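You operate a simulated robot arm through the tools that you are given. There is no shell and no other tool. Be economical: measure what you need, move in short steps, check, and stop when the job is done.

Carry out the task below with a simulated robot arm. There is one attempt and no reset: what you move stays moved.

TASK
Put the silver bangle in the upper box drawer and latch it.
Fine: Turn the box latch to free the drawer and back once it is shut. Leave the other bangle out.
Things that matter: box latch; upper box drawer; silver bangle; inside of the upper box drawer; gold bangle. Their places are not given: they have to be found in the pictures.

It is judged by the outcome, as a careful person would: the job done as asked, and still so three seconds after it is handed in. It fails if anything else is knocked over, pushed out of place, dropped, spilled or broken.

THE ROBOT
A 6-joint arm with a two-finger parallel gripper, fixed in place. Base frame: the origin is at the foot of the arm, x ahead of it, y to its left, z up; the work surface is at about z = 850. Lengths are in mm, angles in rad, forces in N, time in s.
With the tool pointing down near the work surface it reaches from about 260 to 680 mm from the base axis. Its first joint turns from -1.152 to 1.152 rad. Payload 2.9 kg.
Tool frame: the origin (TCP) lies between the finger pads and is the grasp point; the fingertips stand 30 mm ahead of it; z points along the fingers, y is the line along which they close. The gripper opens to 110 mm. The fingers are 20 mm wide and 10 mm thick; the gripper's body (48 by 112 mm) begins 55 mm behind the TCP.
Orientation is that of the tool frame in the base frame, as [roll, pitch, yaw] about the fixed x, y, z axes, in that order (R = Rz(yaw) Ry(pitch) Rx(roll)). With the fingers straight down and closing along the base's y, the tool's x points along the base's -x, its y along +y and its z along -z.

THE INTERFACE
- The arm moves only by the tool arm_command. Its argument "commands" is a list of rows, each a list of 7 numbers: the turn, a rotation vector about the base's x, y, z in units of 4 degrees (1.0 is 4 degrees), then the shift along the base's x, y, z in units of 40 mm (1.0 is 40 mm), then the finger opening in mm, from 0 to 110. In form: [[rx, ry, rz, x, y, z, claw], ...]. A call has 1 to 8 rows; each row shifts and turns the commanded pose from where the row before left it. A call with a number of a shift or a turn outside -1 to 1 is refused whole. A row lasts 0.2 s, in which the tool goes at most 50 mm and 0.15 rad; a call with a longer step from one row to the next is refused whole, and so is a gripper value outside its range. A pose out of reach is approached as far as the arm can. The call stops where the force on the tool passes 70 N (or 10 N more than at its start, if that is more) or the arm is blocked; 0.2 s more then pass. The fingers move at their own pace (about 108 mm/s each) and stop on an object; they squeeze with about 33 N. The grip force told is the motor's: it shows also when the fingers shut on nothing. Time passes only in rows, and 0.2 s behind the last, so rows that do not move let the fingers close. It gives the time, the measured TCP pose, the force on the tool (base axes), the opening and the grip force at its end, in the units of the frame above (readings bear some noise), and new pictures: "views" is both (left out), scene, wrist or none.
- Cameras (640 x 400 px; columns grow to the right, rows downward): "scene" is fixed at [56.9, 415.1, 1401.5]; the picture's right is [-0.91, -0.41, 0.00], its down [-0.17, 0.38, -0.91] and it looks along [0.37, -0.83, -0.41] (base axes); focal length 341 px, centre (320, 200). "wrist" rides on the gripper at [-36, 0, -57] in the tool frame; the picture's right is [0.00, -1.00, 0.00], its down [0.97, 0.00, -0.24] and it looks along [0.24, 0.00, 0.97] (tool axes); focal length 218 px, centre (320, 200).
- point_at(camera, pixels): there is no depth. For up to 12 entries [column, row, z] of the newest picture of that camera ("zoom" is the newest enlarged one), the place [x, y] in the base frame at which the ray of that pixel passes the height z, good to about 3 mm. No time passes.
- enlarge(camera, box): a new picture of the part [left, top, right, bottom] of that camera's present view, enlarged. No time passes.
- sign_off(): hands the job in; it is judged then, once.

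Work in short steps. Measure before you move; look again where a grasp or a placing could have gone wrong, and mend it. You have 80 turns and 120 pictures in all, the two below and enlarged ones among them. Open the gripper and draw the arm clear of the work before you hand the job in, unless the task says otherwise; then end with one line.

The tools are called after "Call:" by a JSON object that holds its "api" and its "payload". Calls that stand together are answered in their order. arm_command: Moves the arm, as the interface text tells. Its arguments: {"type":"object","properties":{"commands":{"type":"array"},"views":{"type":"string","enum":["both","scene","wrist","none"]}},"required":["commands"]} The other tools are called the same way: point_at (camera, pixels) gives the place at which the rays of pixels pass given heights; enlarge (camera, box) takes an enlarged picture of a part of a camera's view; sign_off () hands the job in.

At the start:

```text
time: 0.0
ee_pos: [419.1, -189.0, 1219.0]
tool_rot: [3.141, 0.0, -3.14]
wrist_force: [0.4, 0.1, -0.3]
width: 109.8
gripper_force: 0.0
```

scene: 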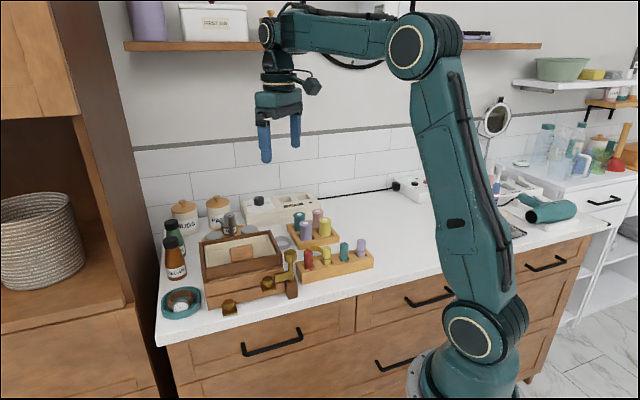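
wrist: 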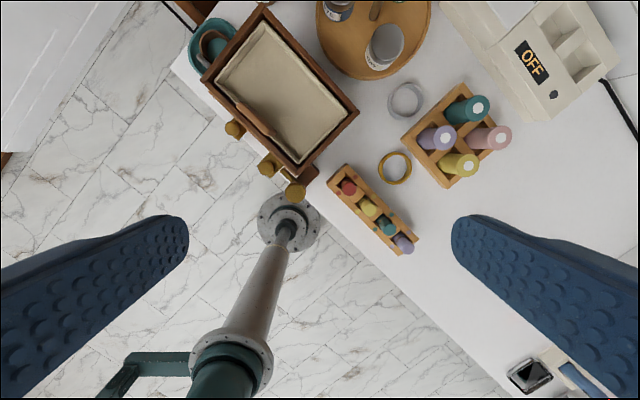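

The box is at scene (245,265) and the bangles are seen by the wrist camera at (405,99) and (394,168). I'll enlarge both views.

Call:
{"api": "enlarge", "payload": {"camera": "scene", "box": [150, 190, 390, 340]}}

Call:
{"api": "enlarge", "payload": {"camera": "wrist", "box": [170, 0, 490, 210]}}

```text
2.67 times, centred on (270, 265) of scene
```

zoom: 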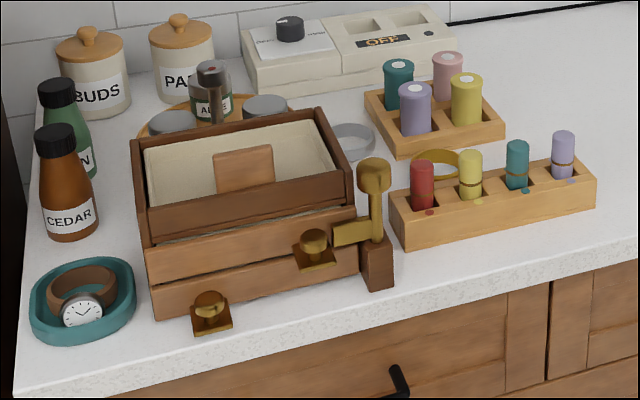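

```text
1.90 times, centred on (330, 105) of wrist
```

zoom: 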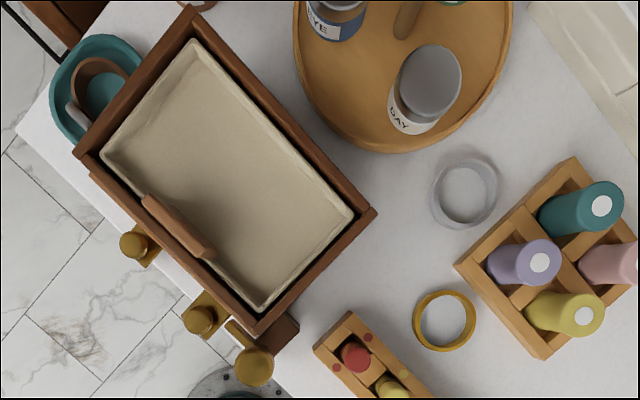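

Now I'll measure key points, with candidate heights.

Call:
{"api": "point_at", "payload": {"camera": "scene", "pixels": [[208.1, 307, 850], [284, 295, 850], [295, 298, 850], [290, 255, 950], [290, 255, 930], [267.5, 281, 900], [267.5, 281, 890], [228.5, 304, 870], [282, 243, 850], [314, 251, 850], [199, 244, 940], [270, 232, 940]]}}

Call:
{"api": "point_at", "payload": {"camera": "wrist", "pixels": [[405, 99, 855], [394, 168, 855], [264, 7, 930], [357, 110, 930], [298, 175, 930], [203, 76, 930], [295, 194, 940], [267, 169, 890], [235, 129, 870], [200, 60, 850], [420, 295, 850], [307, 178, 880]]}}

```text
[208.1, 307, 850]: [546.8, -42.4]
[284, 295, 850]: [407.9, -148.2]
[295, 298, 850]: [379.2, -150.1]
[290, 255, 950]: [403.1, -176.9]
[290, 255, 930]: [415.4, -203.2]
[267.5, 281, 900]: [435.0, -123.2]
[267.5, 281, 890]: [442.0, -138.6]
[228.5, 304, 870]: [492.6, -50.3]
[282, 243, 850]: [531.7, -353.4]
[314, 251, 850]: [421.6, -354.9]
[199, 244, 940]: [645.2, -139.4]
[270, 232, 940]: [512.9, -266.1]
```

```text
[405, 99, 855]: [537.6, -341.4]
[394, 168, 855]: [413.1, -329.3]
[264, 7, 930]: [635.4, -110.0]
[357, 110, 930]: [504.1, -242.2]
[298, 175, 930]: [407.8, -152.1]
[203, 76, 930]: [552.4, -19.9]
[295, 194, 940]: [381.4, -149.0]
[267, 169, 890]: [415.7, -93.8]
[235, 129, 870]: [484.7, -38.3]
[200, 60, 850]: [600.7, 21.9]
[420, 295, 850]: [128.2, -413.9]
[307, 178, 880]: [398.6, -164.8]
```

Triangulating puts the latch knob near (390,-153,968), the upper drawer knob near (420,-100,915) and the box top at z≈957. I need to see how the latch is built, so I'll zoom in tightly.

Call:
{"api": "enlarge", "payload": {"camera": "scene", "box": [250, 235, 314, 305]}}

Call:
{"api": "enlarge", "payload": {"camera": "wrist", "box": [215, 110, 335, 210]}}

```text
5.71 times, centred on (282, 270) of scene
```

zoom: 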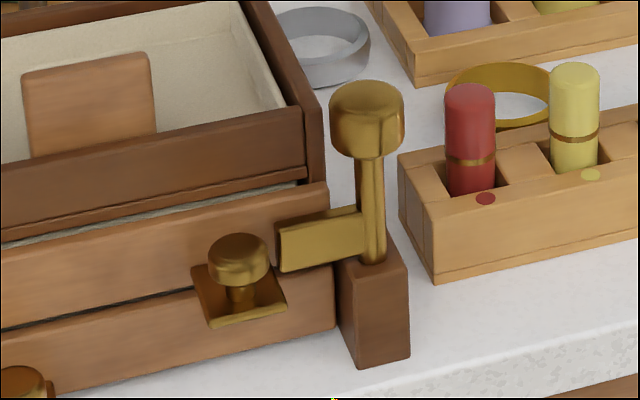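

```text
4.00 times, centred on (275, 160) of wrist
```

zoom: 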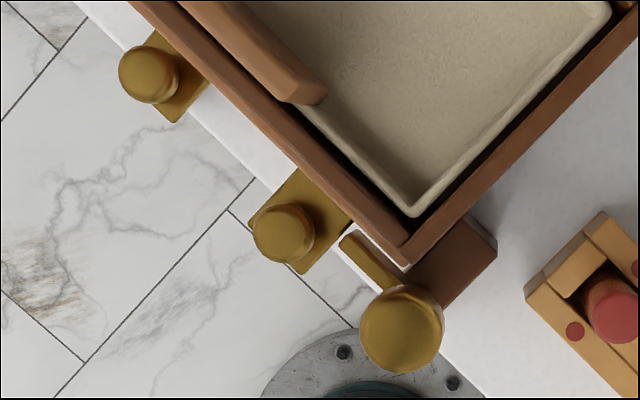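

The latch is a vertical pin with a knob on top, and its bar lies across the upper drawer front. It needs to swing outward, about +90° around z. I'll move above it with the fingers aligned to the box front (yaw −42.7°).

Call:
{"api": "arm_command", "payload": {"commands": [[0, 0, -1, -0.1, 0.1, -0.3, 110], [0, 0, -1, -0.1, 0.1, -0.3, 110], [0, 0, -1, -0.1, 0.1, -0.3, 110], [0, 0, -1, -0.1, 0.1, -0.3, 110], [0, 0, -1, -0.1, 0.1, -0.3, 110], [0, 0, -1, -0.1, 0.1, -0.3, 110], [0, 0, -1, -0.1, 0.1, -0.3, 110], [0, 0, -1, 0, 0.2, -0.3, 110]], "views": "none"}}

Call:
{"api": "arm_command", "payload": {"commands": [[0, 0, -1, 0, 0, 0, 60], [0, 0, -1, 0, 0, 0, 60], [0, 0, -0.68, 0, 0, 0, 60], [0, 0, 0, 0, 0, 0, 60]]}}

```text
time: 1.8
ee_pos: [389.8, -151.7, 1124.5]
tool_rot: [-3.141, 0.0, 2.58]
wrist_force: [-0.5, -0.3, 0.3]
width: 110.0
gripper_force: 0.1
```

```text
time: 2.8
ee_pos: [390.7, -152.6, 1123.4]
tool_rot: [-3.141, 0.0, 2.395]
wrist_force: [0.1, 0.1, -0.2]
width: 59.8
gripper_force: 0.0
```

scene: 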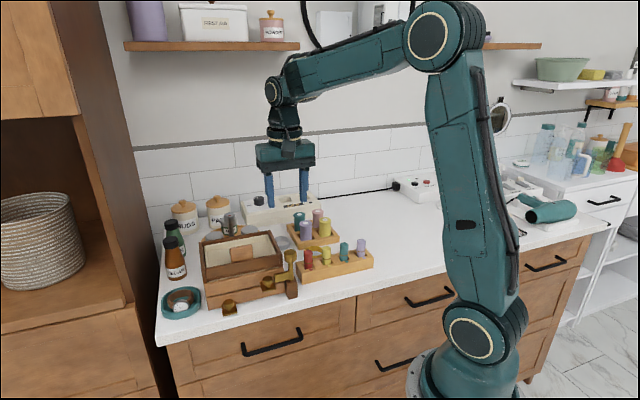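
wrist: 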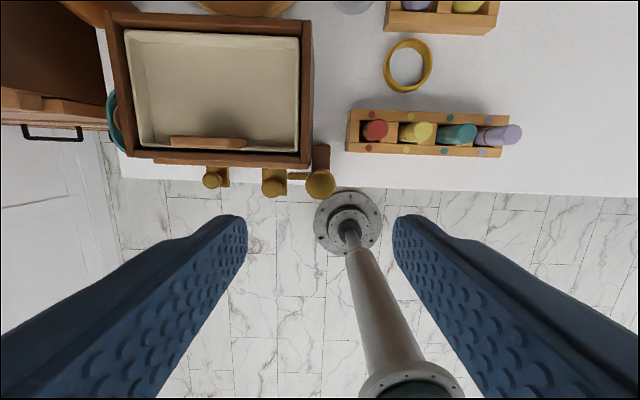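

The gripper is aligned and the latch knob is at wrist pixel (321,184). I'll measure it again along with the other objects from this closer view.

Call:
{"api": "point_at", "payload": {"camera": "wrist", "pixels": [[320.5, 184, 975], [320.5, 184, 960], [274, 183, 915], [214, 178, 882], [308, 165, 957], [125, 157, 957], [312, 14, 957], [408, 65, 855]]}}

Call:
{"api": "point_at", "payload": {"camera": "scene", "pixels": [[290.3, 251, 980], [290.3, 251, 970], [290.6, 255.5, 970], [290.6, 255.5, 960], [267.4, 279.5, 915]]}}

Call:
{"api": "enlarge", "payload": {"camera": "wrist", "box": [190, 100, 350, 200]}}

```text
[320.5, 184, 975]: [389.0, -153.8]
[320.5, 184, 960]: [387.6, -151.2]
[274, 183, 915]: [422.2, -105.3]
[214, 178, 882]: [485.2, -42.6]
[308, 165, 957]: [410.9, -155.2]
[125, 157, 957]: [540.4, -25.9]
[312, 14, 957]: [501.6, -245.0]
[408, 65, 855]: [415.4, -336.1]
```

```text
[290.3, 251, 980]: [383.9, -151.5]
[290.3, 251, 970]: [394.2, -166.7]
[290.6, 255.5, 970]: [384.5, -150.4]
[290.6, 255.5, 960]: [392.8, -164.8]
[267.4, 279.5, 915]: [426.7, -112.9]
```

```text
4.00 times, centred on (270, 150) of wrist
```

zoom: 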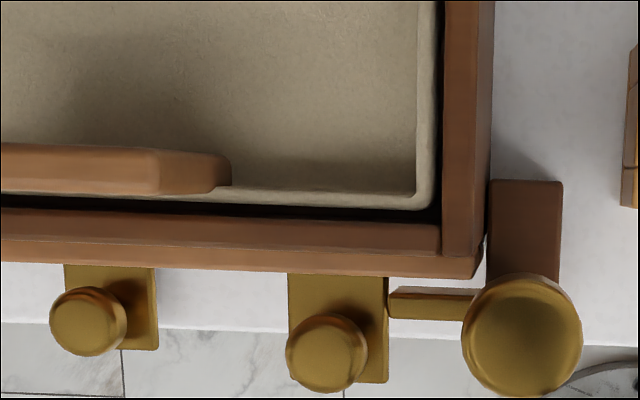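

Latch axis ≈ (389,−153), knob top ≈ 979, and the box front runs along 45°. I'll go down so the fingertips reach z≈958 around the knob.

Call:
{"api": "arm_command", "payload": {"commands": [[0, 0, -0.55, -0.04, -0.01, -0.8, 60], [0, 0, 0, 0, 0, -0.8, 60], [0, 0, 0, 0, 0, -0.8, 60], [0, 0, 0, 0, 0, -0.6, 60], [0, 0, 0, 0, 0, -0.4, 60]]}}

Call:
{"api": "enlarge", "payload": {"camera": "scene", "box": [230, 205, 326, 305]}}

```text
time: 4.0
ee_pos: [389.5, -153.3, 985.5]
tool_rot: [-3.141, 0.001, 2.359]
wrist_force: [0.3, -0.2, 0.5]
width: 60.0
gripper_force: 0.1
```

scene: 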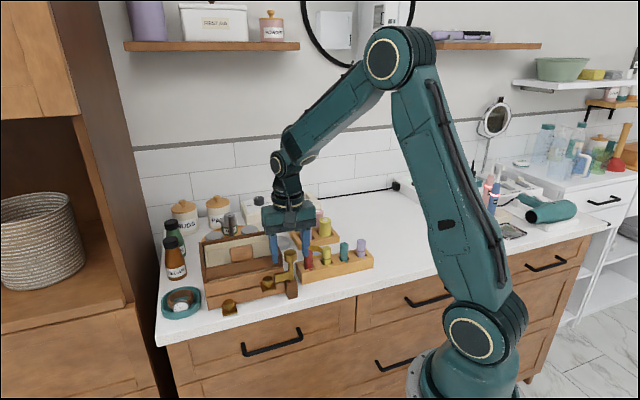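
wrist: 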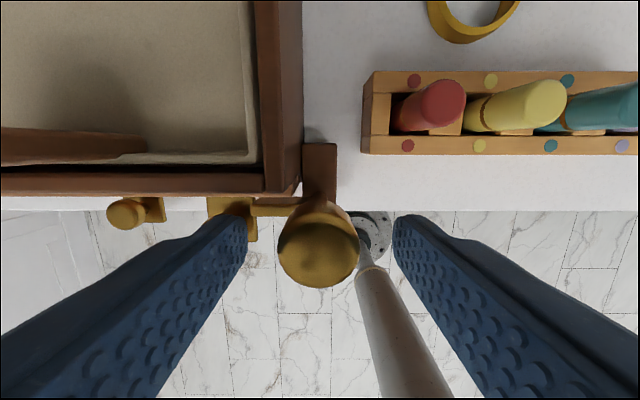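

```text
4.00 times, centred on (278, 255) of scene
```

zoom: 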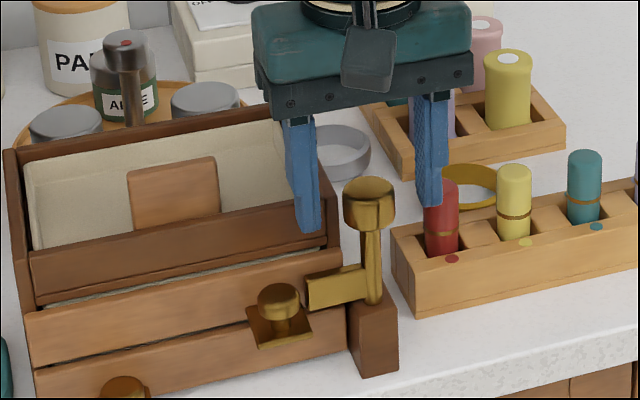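

The knob is centred between the fingers. I'll close on it.

Call:
{"api": "arm_command", "payload": {"commands": [[0, 0, 0, 0, 0, 0, 20], [0, 0, 0, 0, 0, 0, 20], [0, 0, 0, 0, 0, 0, 15]], "views": "wrist"}}

```text
time: 4.8
ee_pos: [388.7, -152.3, 985.4]
tool_rot: [-3.14, 0.0, 2.359]
wrist_force: [3.8, 4.4, -6.6]
width: 29.4
gripper_force: 45.1
```

wrist: 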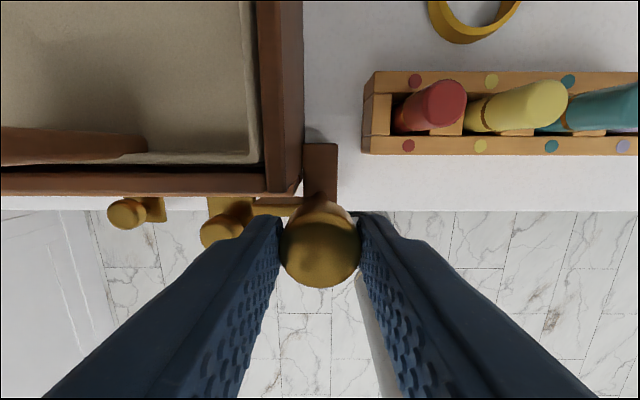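

The knob is gripped at a width of 29.4. I'll turn it +4° per row and watch the forces.

Call:
{"api": "arm_command", "payload": {"commands": [[0, 0, 1, 0, 0, 0, 15], [0, 0, 1, 0, 0, 0, 15], [0, 0, 1, 0, 0, 0, 15], [0, 0, 1, 0, 0, 0, 15], [0, 0, 1, 0, 0, 0, 15], [0, 0, 1, 0, 0, 0, 15]], "views": "wrist"}}

Call:
{"api": "enlarge", "payload": {"camera": "scene", "box": [230, 205, 326, 305]}}

```text
time: 6.2
ee_pos: [389.7, -152.9, 986.5]
tool_rot: [3.141, 0.001, 2.78]
wrist_force: [7.5, -0.2, -19.3]
width: 29.5
gripper_force: 44.8
```

wrist: 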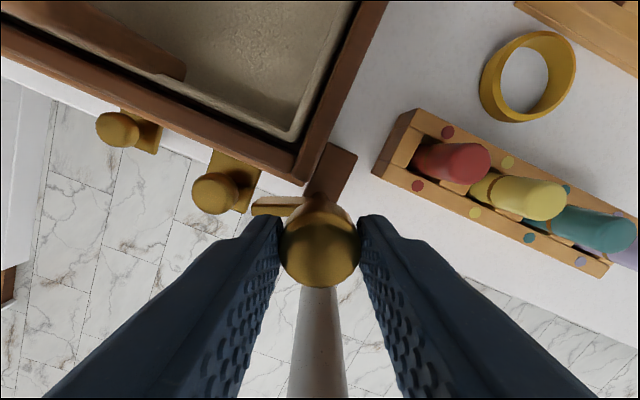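

```text
4.00 times, centred on (278, 255) of scene
```

zoom: 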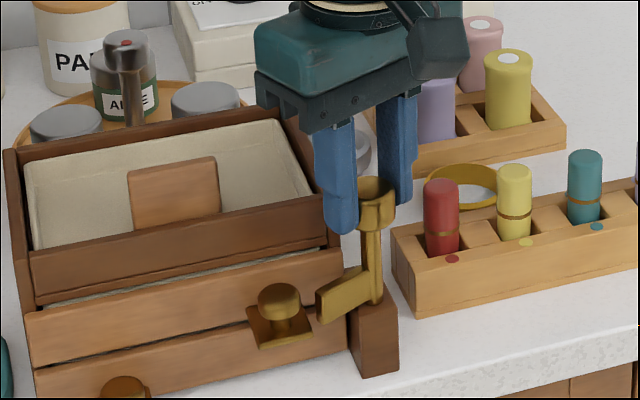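

The bar is swinging outward. I'll keep turning.

Call:
{"api": "arm_command", "payload": {"commands": [[0, 0, 1, 0, 0, -0.02, 15], [0, 0, 1, 0, 0, 0, 15], [0, 0, 1, 0, 0, 0, 15], [0, 0, 1, 0, 0, 0, 15], [0, 0, 1, 0, 0, 0, 15], [0, 0, 1, 0, 0, 0, 15], [0, 0, 1, 0, 0, 0, 15], [0, 0, 1, 0, 0, 0, 15]], "views": "none"}}

Call:
{"api": "arm_command", "payload": {"commands": [[0, 0, 1, 0, 0, 0, 15], [0, 0, 1, 0, 0, 0, 15], [0, 0, 1, 0, 0, 0, 15], [0, 0, 1, 0, 0, 0, 15], [0, 0, 1, 0, 0, 0, 15], [0, 0, 1, 0, 0, 0, 15]], "views": "wrist"}}

Call:
{"api": "enlarge", "payload": {"camera": "scene", "box": [230, 205, 326, 305]}}

```text
time: 8.0
ee_pos: [390.2, -152.5, 986.9]
tool_rot: [-3.14, 0.002, -2.948]
wrist_force: [4.1, -11.7, 4.5]
width: 29.5
gripper_force: 44.9
```

```text
time: 9.4
ee_pos: [387.8, -152.6, 986.3]
tool_rot: [-3.141, 0.0, -2.528]
wrist_force: [0.4, -5.2, 2.6]
width: 29.4
gripper_force: 45.1
```

wrist: 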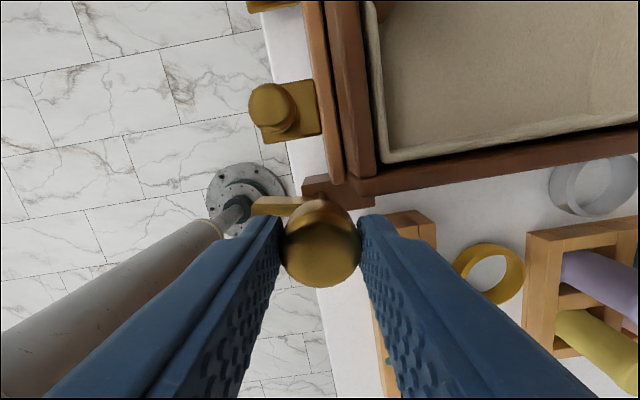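

```text
4.00 times, centred on (278, 255) of scene
```

zoom: 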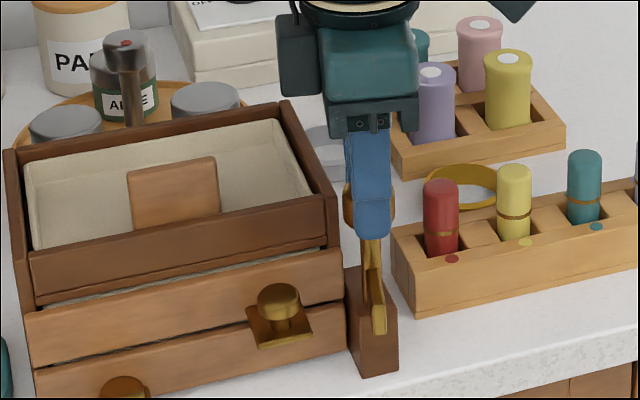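

It has turned 80°. Three more rows take it to about 92°, then I'll release and lift.

Call:
{"api": "arm_command", "payload": {"commands": [[0, 0, 1, 0, 0, 0, 15], [0, 0, 1, 0, 0, 0, 15], [0, 0, 1, 0, 0, 0, 15]], "views": "none"}}

Call:
{"api": "arm_command", "payload": {"commands": [[0, 0, 0, 0, 0, 0, 60], [0, 0, 0, 0, 0, 0, 60], [0, 0, 0, 0, 0, 0.5, 60], [0, 0, 0, 0, 0, 1, 60]], "views": "wrist"}}

Call:
{"api": "enlarge", "payload": {"camera": "scene", "box": [182, 205, 326, 305]}}

```text
time: 10.2
ee_pos: [387.9, -152.7, 986.8]
tool_rot: [3.139, -0.001, -2.318]
wrist_force: [5.3, 2.0, -5.2]
width: 29.6
gripper_force: 45.2
```

```text
time: 11.2
ee_pos: [387.4, -152.8, 1048.4]
tool_rot: [-3.141, 0.0, -2.32]
wrist_force: [-0.4, 0.0, -0.3]
width: 59.9
gripper_force: 0.1
```

wrist: 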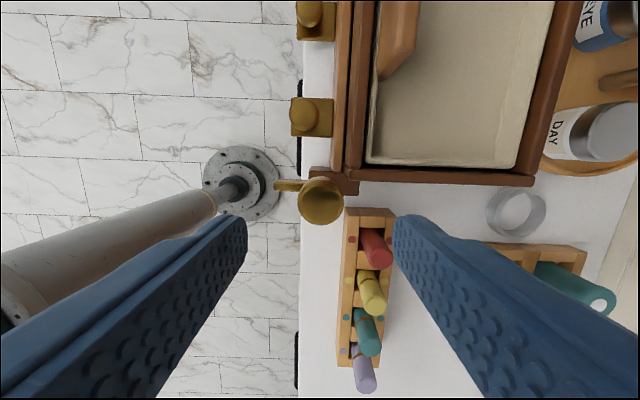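

```text
4.00 times, centred on (254, 255) of scene
```

zoom: 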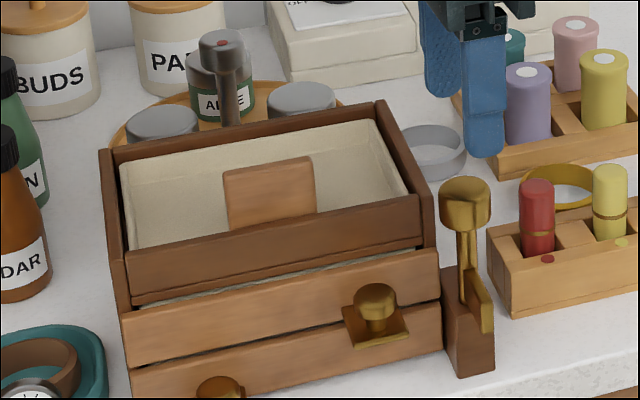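

The latch is clear. Next I'll locate the upper drawer knob precisely: wrist (306,115), scene top face (267.7,277).

Call:
{"api": "point_at", "payload": {"camera": "wrist", "pixels": [[306, 114, 920], [306, 114, 910], [306, 114, 900], [515, 211, 855], [515, 211, 870]]}}

Call:
{"api": "point_at", "payload": {"camera": "scene", "pixels": [[267.7, 277, 930], [267.7, 277, 920], [267.7, 277, 910], [282, 244, 850], [282, 239, 870]]}}

```text
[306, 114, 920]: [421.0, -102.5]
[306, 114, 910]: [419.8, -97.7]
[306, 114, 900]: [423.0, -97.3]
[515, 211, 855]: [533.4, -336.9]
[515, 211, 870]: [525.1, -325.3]
```

```text
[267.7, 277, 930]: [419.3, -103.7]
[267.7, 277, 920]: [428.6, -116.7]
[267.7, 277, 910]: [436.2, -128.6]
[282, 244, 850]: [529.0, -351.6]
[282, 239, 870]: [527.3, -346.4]
```

Knob ≈ (420,−103) with its top at z≈928. I'll rotate back so the fingers close along the front, and move above it.

Call:
{"api": "arm_command", "payload": {"commands": [[0, 0, -1, 0.1, 0.15, 0, 60], [0, 0, -1, 0.1, 0.15, 0, 60], [0, 0, -1, 0.1, 0.15, 0, 60], [0, 0, -1, 0.1, 0.15, 0, 60], [0, 0, -1, 0.1, 0.15, 0, 60], [0, 0, -1, 0.1, 0.15, 0, 60], [0, 0, -1, 0.1, 0.15, 0, 60], [0, 0, -1, 0.1, 0.15, 0, 60]], "views": "none"}}

Call:
{"api": "arm_command", "payload": {"commands": [[0, 0, -1, 0, 0, 0, 60], [0, 0, -1, 0, 0, 0, 60], [0, 0, -1, 0, 0, 0, 60], [0, 0, -1, 0, 0, 0, 60], [0, 0, -1, 0, 0, 0, 60], [0, 0, -1, 0, 0, 0, 60], [0, 0, -1, 0, 0, 0, 60], [0, 0, -1, 0, 0, 0, 60]], "views": "none"}}

Call:
{"api": "arm_command", "payload": {"commands": [[0, 0, -1, 0, 0, 0, 50], [0, 0, -1, 0, 0, 0, 50], [0, 0, -1, 0, 0, 0, 50], [0, 0, -1, 0, 0, 0, 50], [0, 0, -1, 0, 0, 0, 50], [0, 0, -1, 0, 0, 0, 50], [0, 0, -1, 0, 0, 0, 50]], "views": "wrist"}}

```text
time: 13.0
ee_pos: [421.1, -104.2, 1046.4]
tool_rot: [-3.141, 0.0, -2.88]
wrist_force: [0.5, -0.9, 0.1]
width: 59.9
gripper_force: 0.0
```

```text
time: 14.8
ee_pos: [421.3, -105.2, 1046.5]
tool_rot: [-3.141, -0.001, 2.845]
wrist_force: [0.3, -0.4, 0.3]
width: 59.9
gripper_force: 0.0
```

```text
time: 16.4
ee_pos: [419.9, -105.0, 1046.4]
tool_rot: [3.141, -0.001, 2.356]
wrist_force: [0.8, 0.1, 0.8]
width: 49.9
gripper_force: 0.1
```

wrist: 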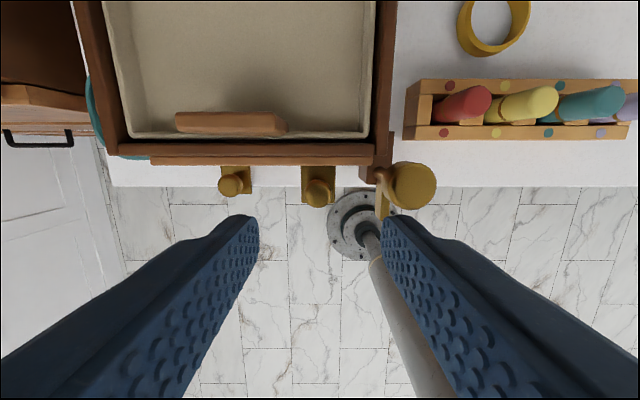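

Call:
{"api": "point_at", "payload": {"camera": "wrist", "pixels": [[319.5, 190, 928], [319.5, 190, 918], [411, 185, 979], [304, 162, 957]]}}

Call:
{"api": "enlarge", "payload": {"camera": "wrist", "box": [200, 100, 456, 260]}}

```text
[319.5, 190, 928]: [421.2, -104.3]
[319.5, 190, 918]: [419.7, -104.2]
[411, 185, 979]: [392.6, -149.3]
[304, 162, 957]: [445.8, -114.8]
```

```text
2.50 times, centred on (328, 180) of wrist
```

zoom: 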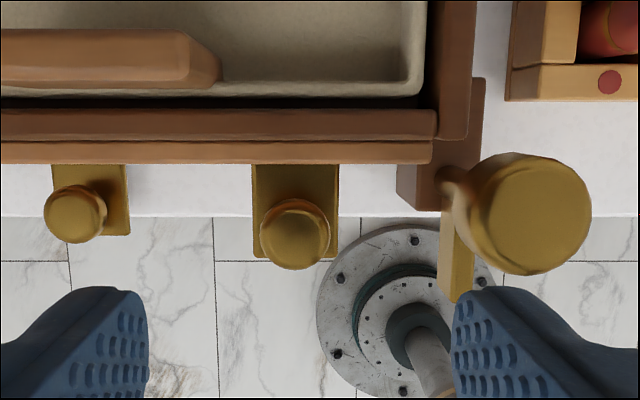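

I'm over the knob, so I'll descend to TCP z≈937 and close.

Call:
{"api": "arm_command", "payload": {"commands": [[0, 0, 0, 0, 0.01, -0.8, 50], [0, 0, 0, 0, 0, -0.8, 50], [0, 0, 0, 0, 0, -0.7, 50], [0, 0, 0, 0, 0, -0.42, 50]], "views": "wrist"}}

Call:
{"api": "enlarge", "payload": {"camera": "scene", "box": [182, 205, 326, 305]}}

```text
time: 17.4
ee_pos: [419.2, -105.4, 934.7]
tool_rot: [-3.141, 0.0, 2.358]
wrist_force: [0.0, 0.0, 0.5]
width: 50.0
gripper_force: 0.0
```

wrist: 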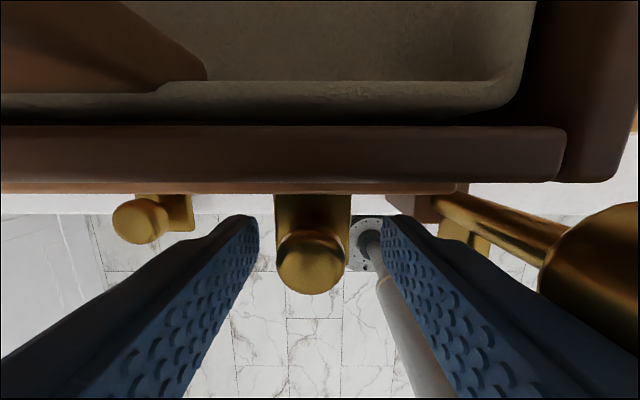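

```text
4.00 times, centred on (254, 255) of scene
```

zoom: 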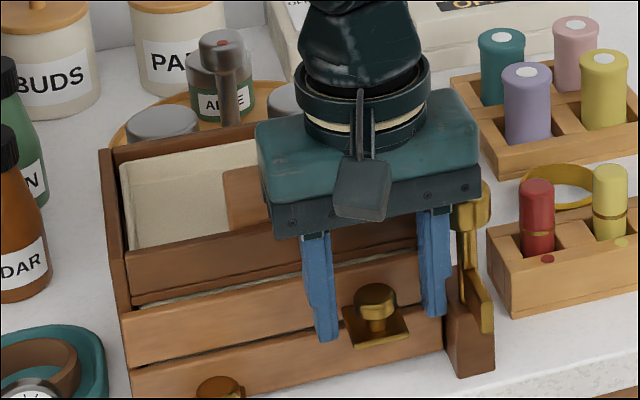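

The knob sits about 3 mm towards the left finger. I'll nudge over and close.

Call:
{"api": "arm_command", "payload": {"commands": [[0, 0, 0, 0.045, 0.045, 0, 45], [0, 0, 0, 0, 0, 0, 10], [0, 0, 0, 0, 0, 0, 10], [0, 0, 0, 0, 0, 0, 10]], "views": "wrist"}}

```text
time: 18.4
ee_pos: [421.3, -103.1, 936.4]
tool_rot: [3.139, -0.001, 2.356]
wrist_force: [-4.7, -5.7, -2.4]
width: 31.7
gripper_force: 45.0
```

wrist: 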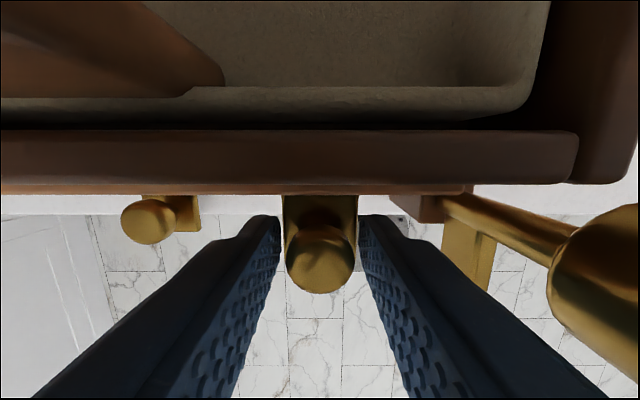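

The fingers hold the knob's 32 mm base plate, which should work for pulling. I'll pull gently along (−0.707, 0.707) by 30 mm and check.

Call:
{"api": "arm_command", "payload": {"commands": [[0, 0, 0, -0.13, 0.13, 0, 10], [0, 0, 0, -0.13, 0.13, 0, 10], [0, 0, 0, -0.13, 0.13, 0, 10], [0, 0, 0, -0.13, 0.13, 0, 10]], "views": "wrist"}}

Call:
{"api": "enlarge", "payload": {"camera": "scene", "box": [182, 205, 326, 305]}}

```text
time: 19.4
ee_pos: [398.3, -81.5, 935.9]
tool_rot: [-3.138, -0.004, 2.36]
wrist_force: [-4.6, -5.3, -29.3]
width: 31.6
gripper_force: 44.6
```

wrist: 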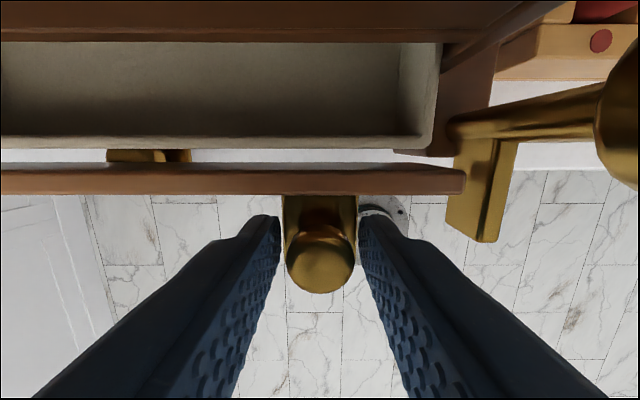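

```text
4.00 times, centred on (254, 255) of scene
```

zoom: 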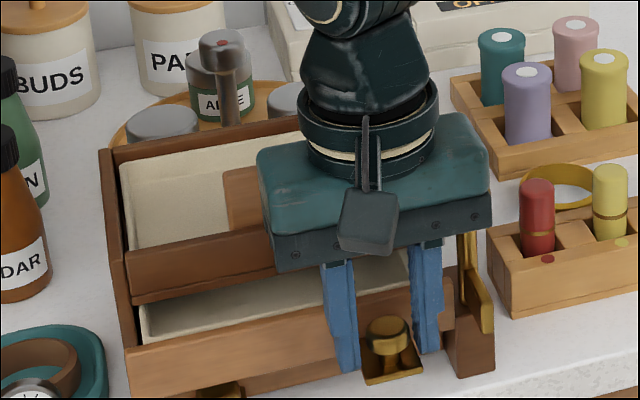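

The drawer is moving, but its right end is close to the latch bar. I'll take a closer look.

Call:
{"api": "enlarge", "payload": {"camera": "wrist", "box": [380, 90, 540, 250]}}

Call:
{"api": "enlarge", "payload": {"camera": "scene", "box": [265, 255, 313, 303]}}

```text
2.50 times, centred on (460, 170) of wrist
```

zoom: 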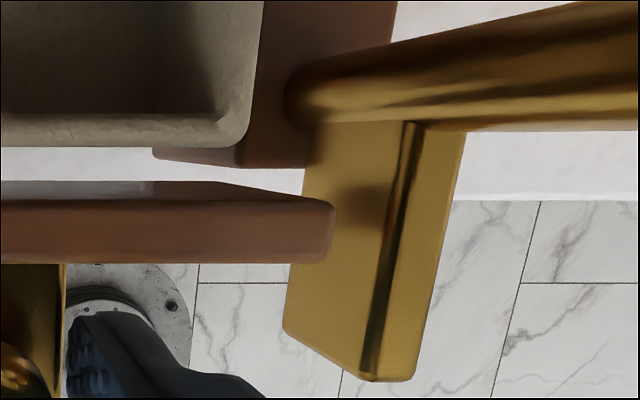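

```text
8.33 times, centred on (289, 279) of scene
```

zoom: 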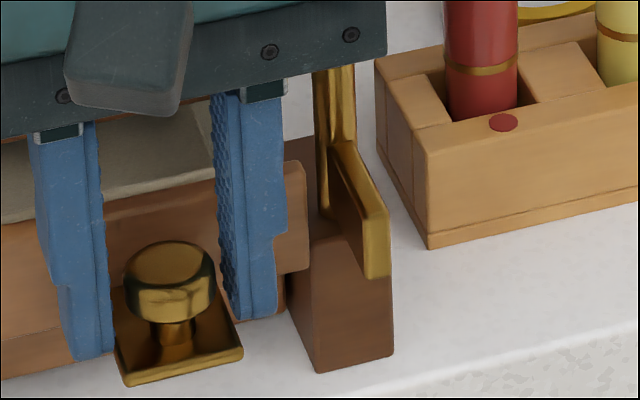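

There's a gap between the drawer and the bar. I'll pull another 40 mm or so, easing the vertical load slightly.

Call:
{"api": "arm_command", "payload": {"commands": [[0, 0, 0, -0.13, 0.13, -0.03, 10], [0, 0, 0, -0.13, 0.13, 0, 10], [0, 0, 0, -0.13, 0.13, 0, 10], [0, 0, 0, -0.13, 0.13, 0, 10], [0, 0, 0, -0.13, 0.13, 0, 10], [0, 0, 0, -0.13, 0.13, 0, 10]], "views": "wrist"}}

Call:
{"api": "enlarge", "payload": {"camera": "scene", "box": [182, 205, 326, 305]}}

```text
time: 20.8
ee_pos: [369.0, -51.4, 937.0]
tool_rot: [3.14, -0.001, 2.357]
wrist_force: [-10.1, -10.8, -21.3]
width: 31.8
gripper_force: 45.3
```

wrist: 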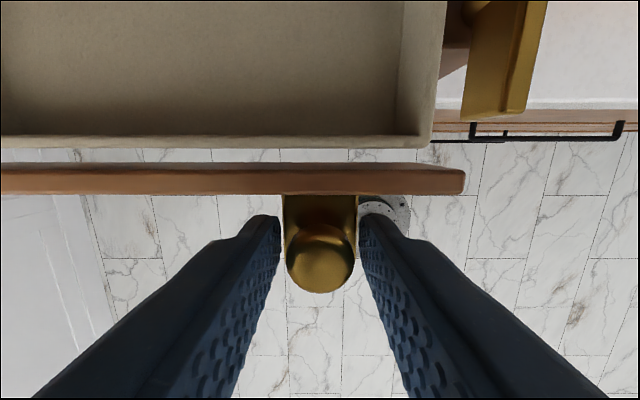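

```text
4.00 times, centred on (254, 255) of scene
```

zoom: 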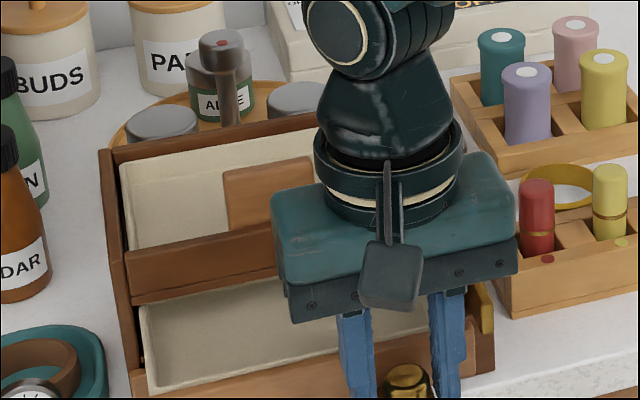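

The drawer is out about 73 mm. The bangle is about 65 mm across, so I'll pull ~18 mm more in small steps and watch the force.

Call:
{"api": "arm_command", "payload": {"commands": [[0, 0, 0, -0.1, 0.1, 0, 10], [0, 0, 0, -0.1, 0.1, 0, 10], [0, 0, 0, -0.1, 0.1, 0, 10]], "views": "wrist"}}

```text
time: 21.6
ee_pos: [356.6, -38.6, 936.2]
tool_rot: [-3.14, 0.002, 2.356]
wrist_force: [-11.6, -11.9, -22.5]
width: 31.7
gripper_force: 45.2
```

wrist: 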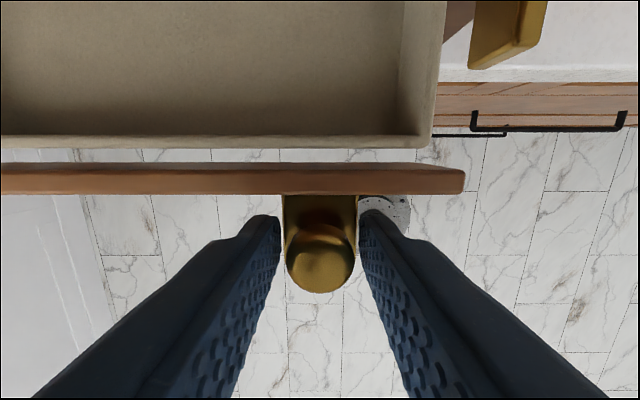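

Now at 91 mm. I'll release and lift straight up.

Call:
{"api": "arm_command", "payload": {"commands": [[0, 0, 0, 0, 0, 0, 55], [0, 0, 0, 0, 0, 0, 55], [0, 0, 0, 0, 0, 0.7, 55], [0, 0, 0, 0, 0, 1, 55], [0, 0, 0, 0, 0, 1, 55], [0, 0, 0, 0, 0, 1, 55]]}}

Call:
{"api": "enlarge", "payload": {"camera": "scene", "box": [182, 205, 326, 305]}}

```text
time: 23.0
ee_pos: [355.7, -37.5, 1086.9]
tool_rot: [-3.14, -0.001, 2.357]
wrist_force: [0.3, -0.1, 0.7]
width: 55.0
gripper_force: 0.1
```

scene: 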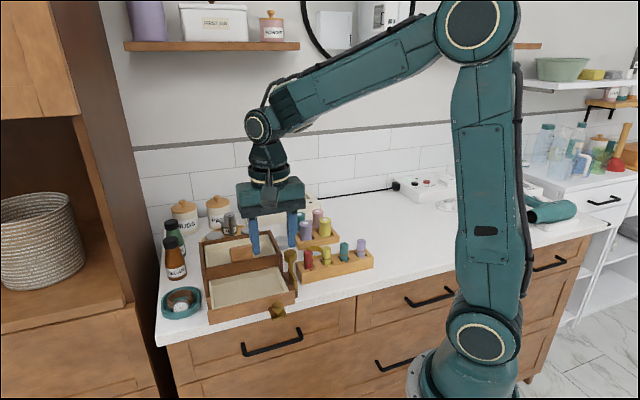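
wrist: 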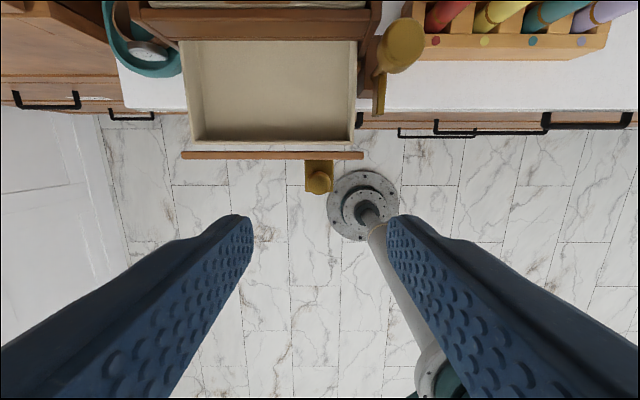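

```text
4.00 times, centred on (254, 255) of scene
```

zoom: 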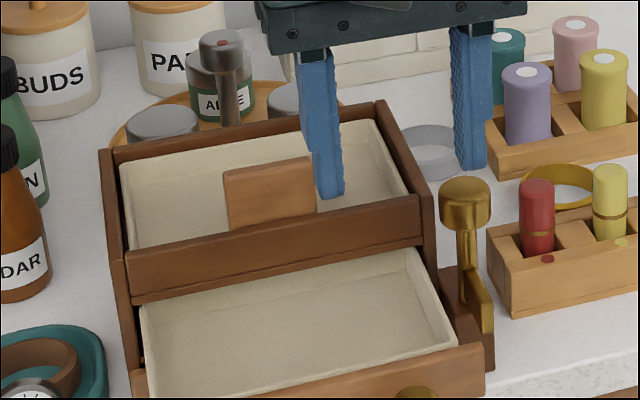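

The drawer is open and clearly empty. I'll travel at this height toward the silver bangle near (535,−340).

Call:
{"api": "arm_command", "payload": {"commands": [[0, 0, 0, 0.5, -0.85, 0, 90], [0, 0, 0, 0.5, -0.85, 0, 90], [0, 0, 0, 0.5, -0.85, 0, 90], [0, 0, 0, 0.5, -0.85, 0, 90], [0, 0, 0, 0.5, -0.85, 0, 90], [0, 0, 0, 0.5, -0.85, 0, 90], [0, 0, 0, 0.5, -0.85, 0, 90], [0, 0, 0, 0.5, -0.85, 0, 90]], "views": "wrist"}}

```text
time: 24.8
ee_pos: [518.2, -311.9, 1085.0]
tool_rot: [-3.141, 0.0, 2.355]
wrist_force: [-1.0, -0.5, -0.1]
width: 90.2
gripper_force: 0.1
```

wrist: 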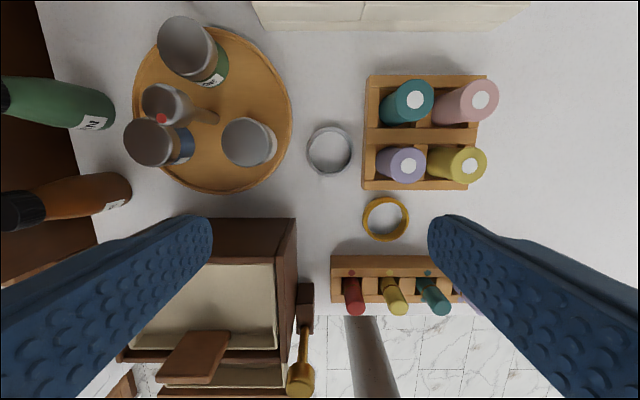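

The silver bangle at (329,150) sits close to the rack on its right and has more room on its left. I'm checking the neighbouring jar's height to choose the grip side.

Call:
{"api": "point_at", "payload": {"camera": "wrist", "pixels": [[329, 150, 850], [329, 150, 865], [309, 150, 860], [329, 172, 860], [329, 128, 860], [350, 150, 860], [249, 139, 900], [249, 139, 930], [362, 150, 860]]}}

Call:
{"api": "point_at", "payload": {"camera": "scene", "pixels": [[249, 228.5, 930], [249, 228.5, 910], [249, 228.5, 890]]}}

Call:
{"api": "enlarge", "payload": {"camera": "wrist", "box": [240, 80, 400, 200]}}

```text
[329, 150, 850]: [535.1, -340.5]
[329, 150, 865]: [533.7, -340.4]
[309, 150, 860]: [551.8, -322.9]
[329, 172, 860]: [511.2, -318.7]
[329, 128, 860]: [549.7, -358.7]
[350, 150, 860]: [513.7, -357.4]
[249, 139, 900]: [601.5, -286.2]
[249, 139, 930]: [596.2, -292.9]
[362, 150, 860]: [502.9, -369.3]
```

```text
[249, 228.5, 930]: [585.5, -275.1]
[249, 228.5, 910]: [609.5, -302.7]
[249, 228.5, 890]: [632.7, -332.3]
```

```text
3.33 times, centred on (320, 140) of wrist
```

zoom: 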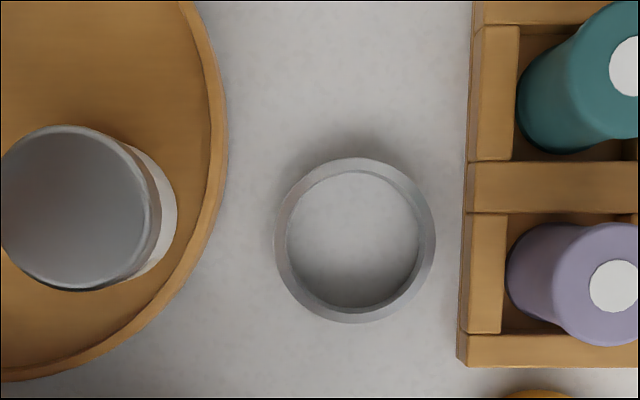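

The sides along the front direction are too tight. A wall grip on the ring's +y side, with fingers closing along base y, has free space all round. I'll rotate +45° and move over (533.5,−312).

Call:
{"api": "arm_command", "payload": {"commands": [[0, 0, 1, 0.1, 0, 0, 90], [0, 0, 1, 0.1, 0, 0, 60], [0, 0, 1, 0.1, 0, -0.2, 34], [0, 0, 1, 0.1, 0, -0.3, 34], [0, 0, 1, 0, 0, -0.3, 34], [0, 0, 1, 0, 0, -0.3, 34], [0, 0, 1, 0, 0, -0.3, 34], [0, 0, 1, 0, 0, -0.3, 34]], "views": "none"}}

Call:
{"api": "arm_command", "payload": {"commands": [[0, 0, 1, 0, 0, -0.3, 34], [0, 0, 1, 0, 0, -0.3, 34], [0, 0, 1, 0, 0, -0.3, 34], [0, 0, 0.25, 0, 0, 0, 34]], "views": "wrist"}}

```text
time: 26.6
ee_pos: [534.7, -310.2, 1017.9]
tool_rot: [-3.141, 0.0, 2.917]
wrist_force: [-0.2, -0.3, -0.1]
width: 34.0
gripper_force: 0.1
```

```text
time: 27.6
ee_pos: [535.2, -310.3, 979.4]
tool_rot: [3.141, -0.001, -3.139]
wrist_force: [-0.4, 0.1, 0.7]
width: 34.1
gripper_force: 0.1
```

wrist: 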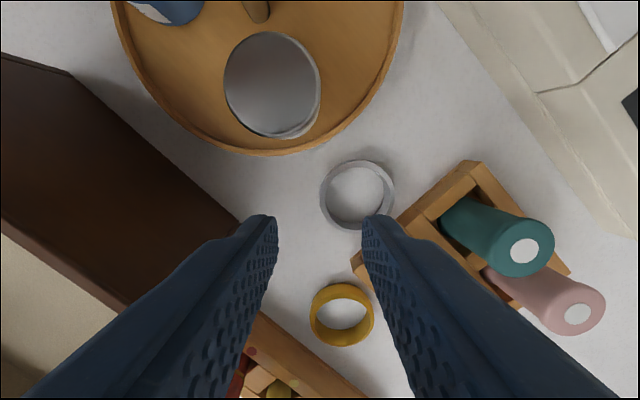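

Call:
{"api": "point_at", "payload": {"camera": "wrist", "pixels": [[322, 194, 860], [357, 195, 860], [357, 161, 868], [392, 190, 866], [353, 229, 860]]}}

Call:
{"api": "enlarge", "payload": {"camera": "wrist", "box": [280, 140, 440, 240]}}

```text
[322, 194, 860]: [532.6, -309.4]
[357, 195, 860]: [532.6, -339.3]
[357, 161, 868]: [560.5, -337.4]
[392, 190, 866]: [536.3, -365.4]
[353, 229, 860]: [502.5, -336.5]
```

```text
4.00 times, centred on (360, 190) of wrist
```

zoom: 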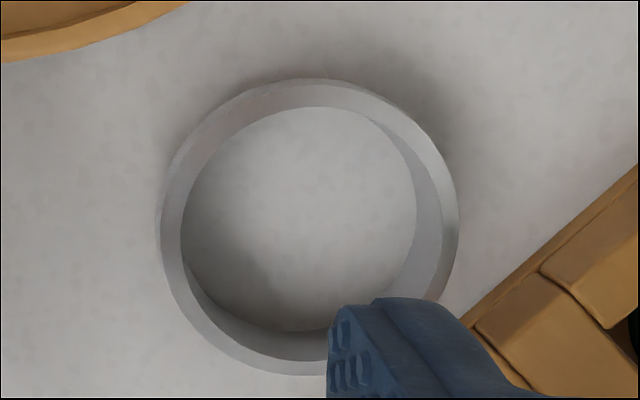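

Wall mid-point ≈ (532,−312). I'll descend to TCP z≈885.

Call:
{"api": "arm_command", "payload": {"commands": [[0, 0, 0, -0.07, -0.05, -0.7, 34], [0, 0, 0, 0, 0, -0.6, 34], [0, 0, 0, 0, 0, -0.5, 34]], "views": "wrist"}}

Call:
{"api": "enlarge", "payload": {"camera": "scene", "box": [230, 185, 342, 255]}}

```text
time: 28.4
ee_pos: [530.3, -311.3, 909.2]
tool_rot: [3.14, 0.0, -3.14]
wrist_force: [0.0, -0.2, -0.4]
width: 34.1
gripper_force: 0.0
```

wrist: 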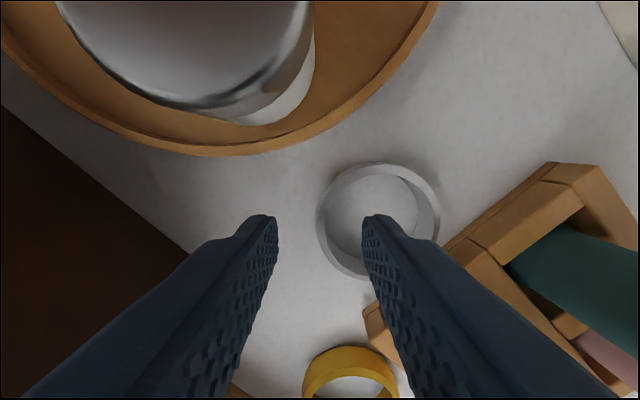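

```text
5.71 times, centred on (286, 220) of scene
```

zoom: 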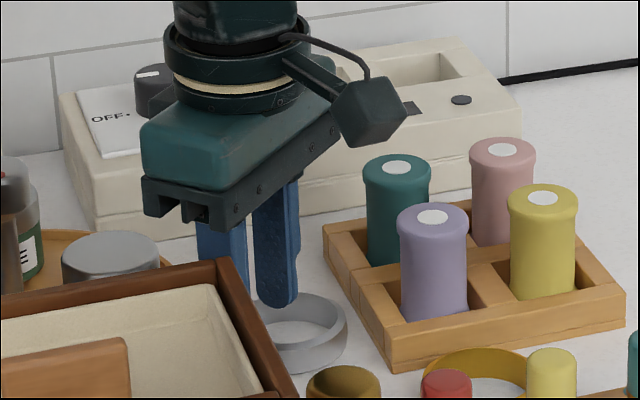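

The inner finger is inside the ring. I'll go down the last 24 mm and close.

Call:
{"api": "arm_command", "payload": {"commands": [[0, 0, 0, 0.03, 0, -0.4, 34], [0, 0, 0, 0, 0, -0.2, 34], [0, 0, 0, 0, 0, 0, 34]], "views": "wrist"}}

```text
time: 29.2
ee_pos: [530.8, -312.1, 885.6]
tool_rot: [3.141, 0.0, -3.139]
wrist_force: [-0.1, -0.4, -0.7]
width: 33.8
gripper_force: 0.1
```

wrist: 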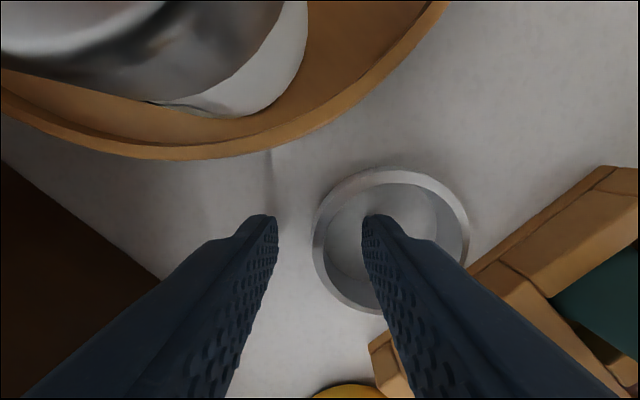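

Call:
{"api": "arm_command", "payload": {"commands": [[0, 0, 0, 0, 0, 0, 20], [0, 0, 0, 0, 0, 0, 0], [0, 0, 0, 0, 0, 0, 0]], "views": "wrist"}}

```text
time: 30.0
ee_pos: [531.1, -312.6, 885.5]
tool_rot: [-3.141, 0.0, -3.139]
wrist_force: [0.8, 0.0, 0.4]
width: 3.2
gripper_force: 33.0
```

wrist: 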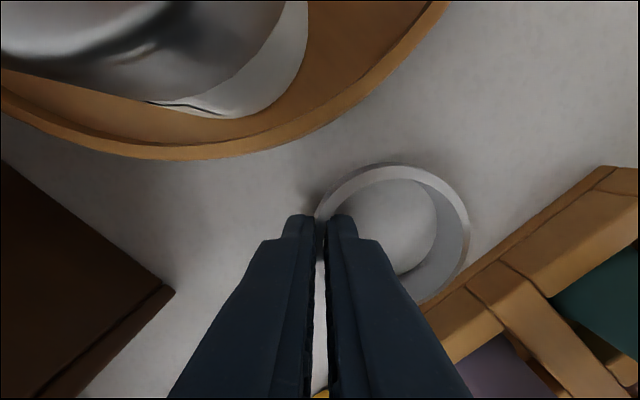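

The wall is gripped at 3.2 mm. I'll lift straight up.

Call:
{"api": "arm_command", "payload": {"commands": [[0, 0, 0, 0, 0, 0.3, 0], [0, 0, 0, 0, 0, 0.6, 0], [0, 0, 0, 0, 0, 0.8, 0], [0, 0, 0, 0, 0, 0.9, 0], [0, 0, 0, 0, 0, 0.9, 0], [0, 0, 0, 0, 0, 0.8, 0]]}}

```text
time: 31.4
ee_pos: [532.3, -312.4, 1058.4]
tool_rot: [-3.141, 0.0, -3.139]
wrist_force: [0.0, 0.2, -1.3]
width: 2.8
gripper_force: 33.1
```

scene: 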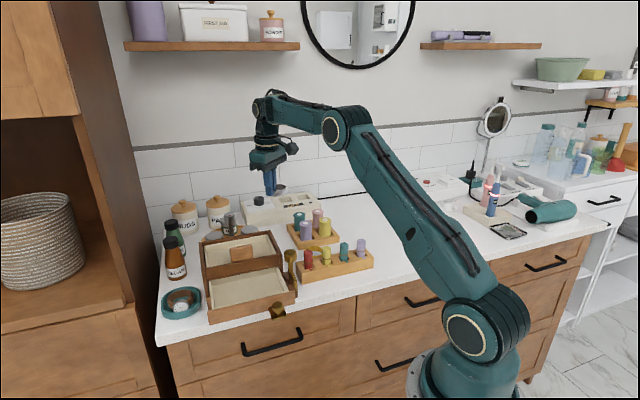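
wrist: 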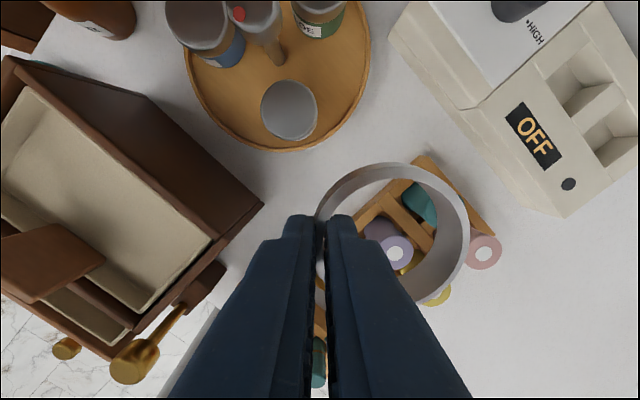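

The ring is held. I'll carry it over the open drawer, TCP target (459,−53), rotating −45° so the ring lies along the drawer.

Call:
{"api": "arm_command", "payload": {"commands": [[0, 0, -1, -0.23, 0.81, 0, 0], [0, 0, -1, -0.23, 0.81, 0, 0], [0, 0, -1, -0.23, 0.81, 0, 0], [0, 0, -1, -0.23, 0.81, 0, 0], [0, 0, -1, -0.23, 0.81, 0, 0], [0, 0, -1, -0.23, 0.81, 0, 0], [0, 0, -1, -0.23, 0.81, 0, 0], [0, 0, -1, -0.23, 0.81, 0, 0]], "views": "none"}}

Call:
{"api": "arm_command", "payload": {"commands": [[0, 0, -1, 0, 0, 0, 0], [0, 0, -1, 0, 0, 0, 0], [0, 0, -1, 0, 0, 0, 0], [0, 0, -0.25, 0, 0, 0, 0]]}}

```text
time: 33.2
ee_pos: [457.1, -53.9, 1057.5]
tool_rot: [-3.141, -0.001, 2.583]
wrist_force: [0.9, 0.3, -0.5]
width: 2.4
gripper_force: 33.1
```

```text
time: 34.2
ee_pos: [459.1, -55.3, 1056.3]
tool_rot: [3.141, 0.001, 2.357]
wrist_force: [-0.5, -0.6, -0.1]
width: 2.7
gripper_force: 33.3
```

scene: 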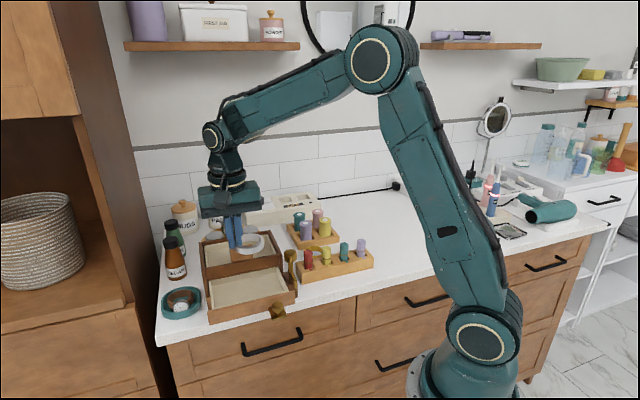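
wrist: 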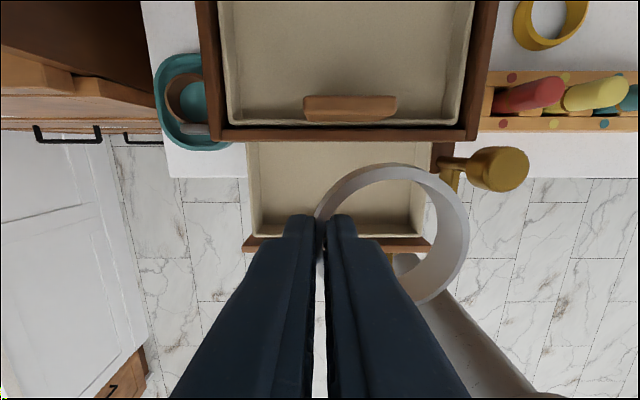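

TCP projects to about (320,184), mid-interior, with the ring centre near (347,184). I'll descend part way and check.

Call:
{"api": "arm_command", "payload": {"commands": [[0, 0, 0, 0, 0, -0.8, 0], [0, 0, 0, 0, 0, -0.7, 0], [0, 0, 0, 0, 0.03, -0.7, 0]], "views": "wrist"}}

Call:
{"api": "enlarge", "payload": {"camera": "scene", "box": [182, 205, 326, 325]}}

```text
time: 35.0
ee_pos: [457.5, -51.3, 968.5]
tool_rot: [3.141, 0.001, 2.358]
wrist_force: [0.4, -0.3, -0.5]
width: 2.5
gripper_force: 33.1
```

wrist: 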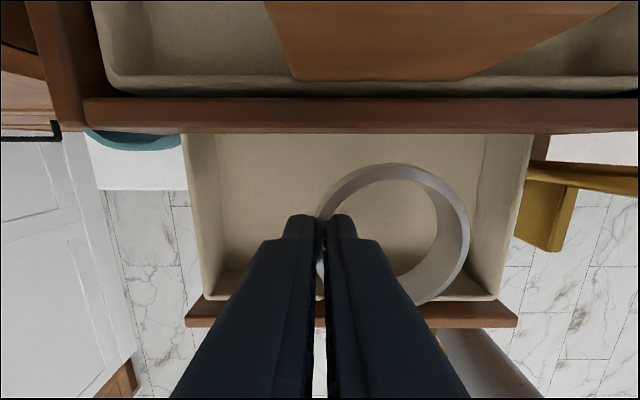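

```text
3.33 times, centred on (254, 265) of scene
```

zoom: 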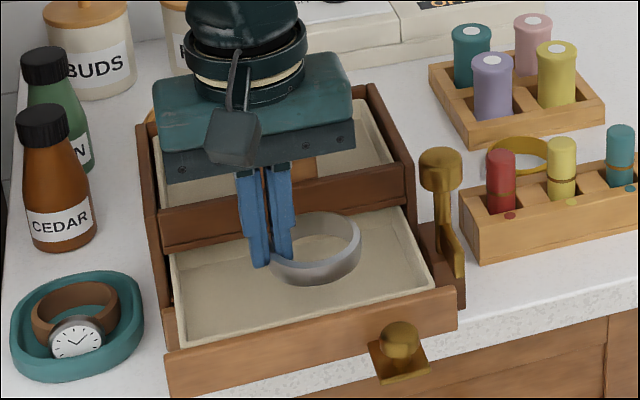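

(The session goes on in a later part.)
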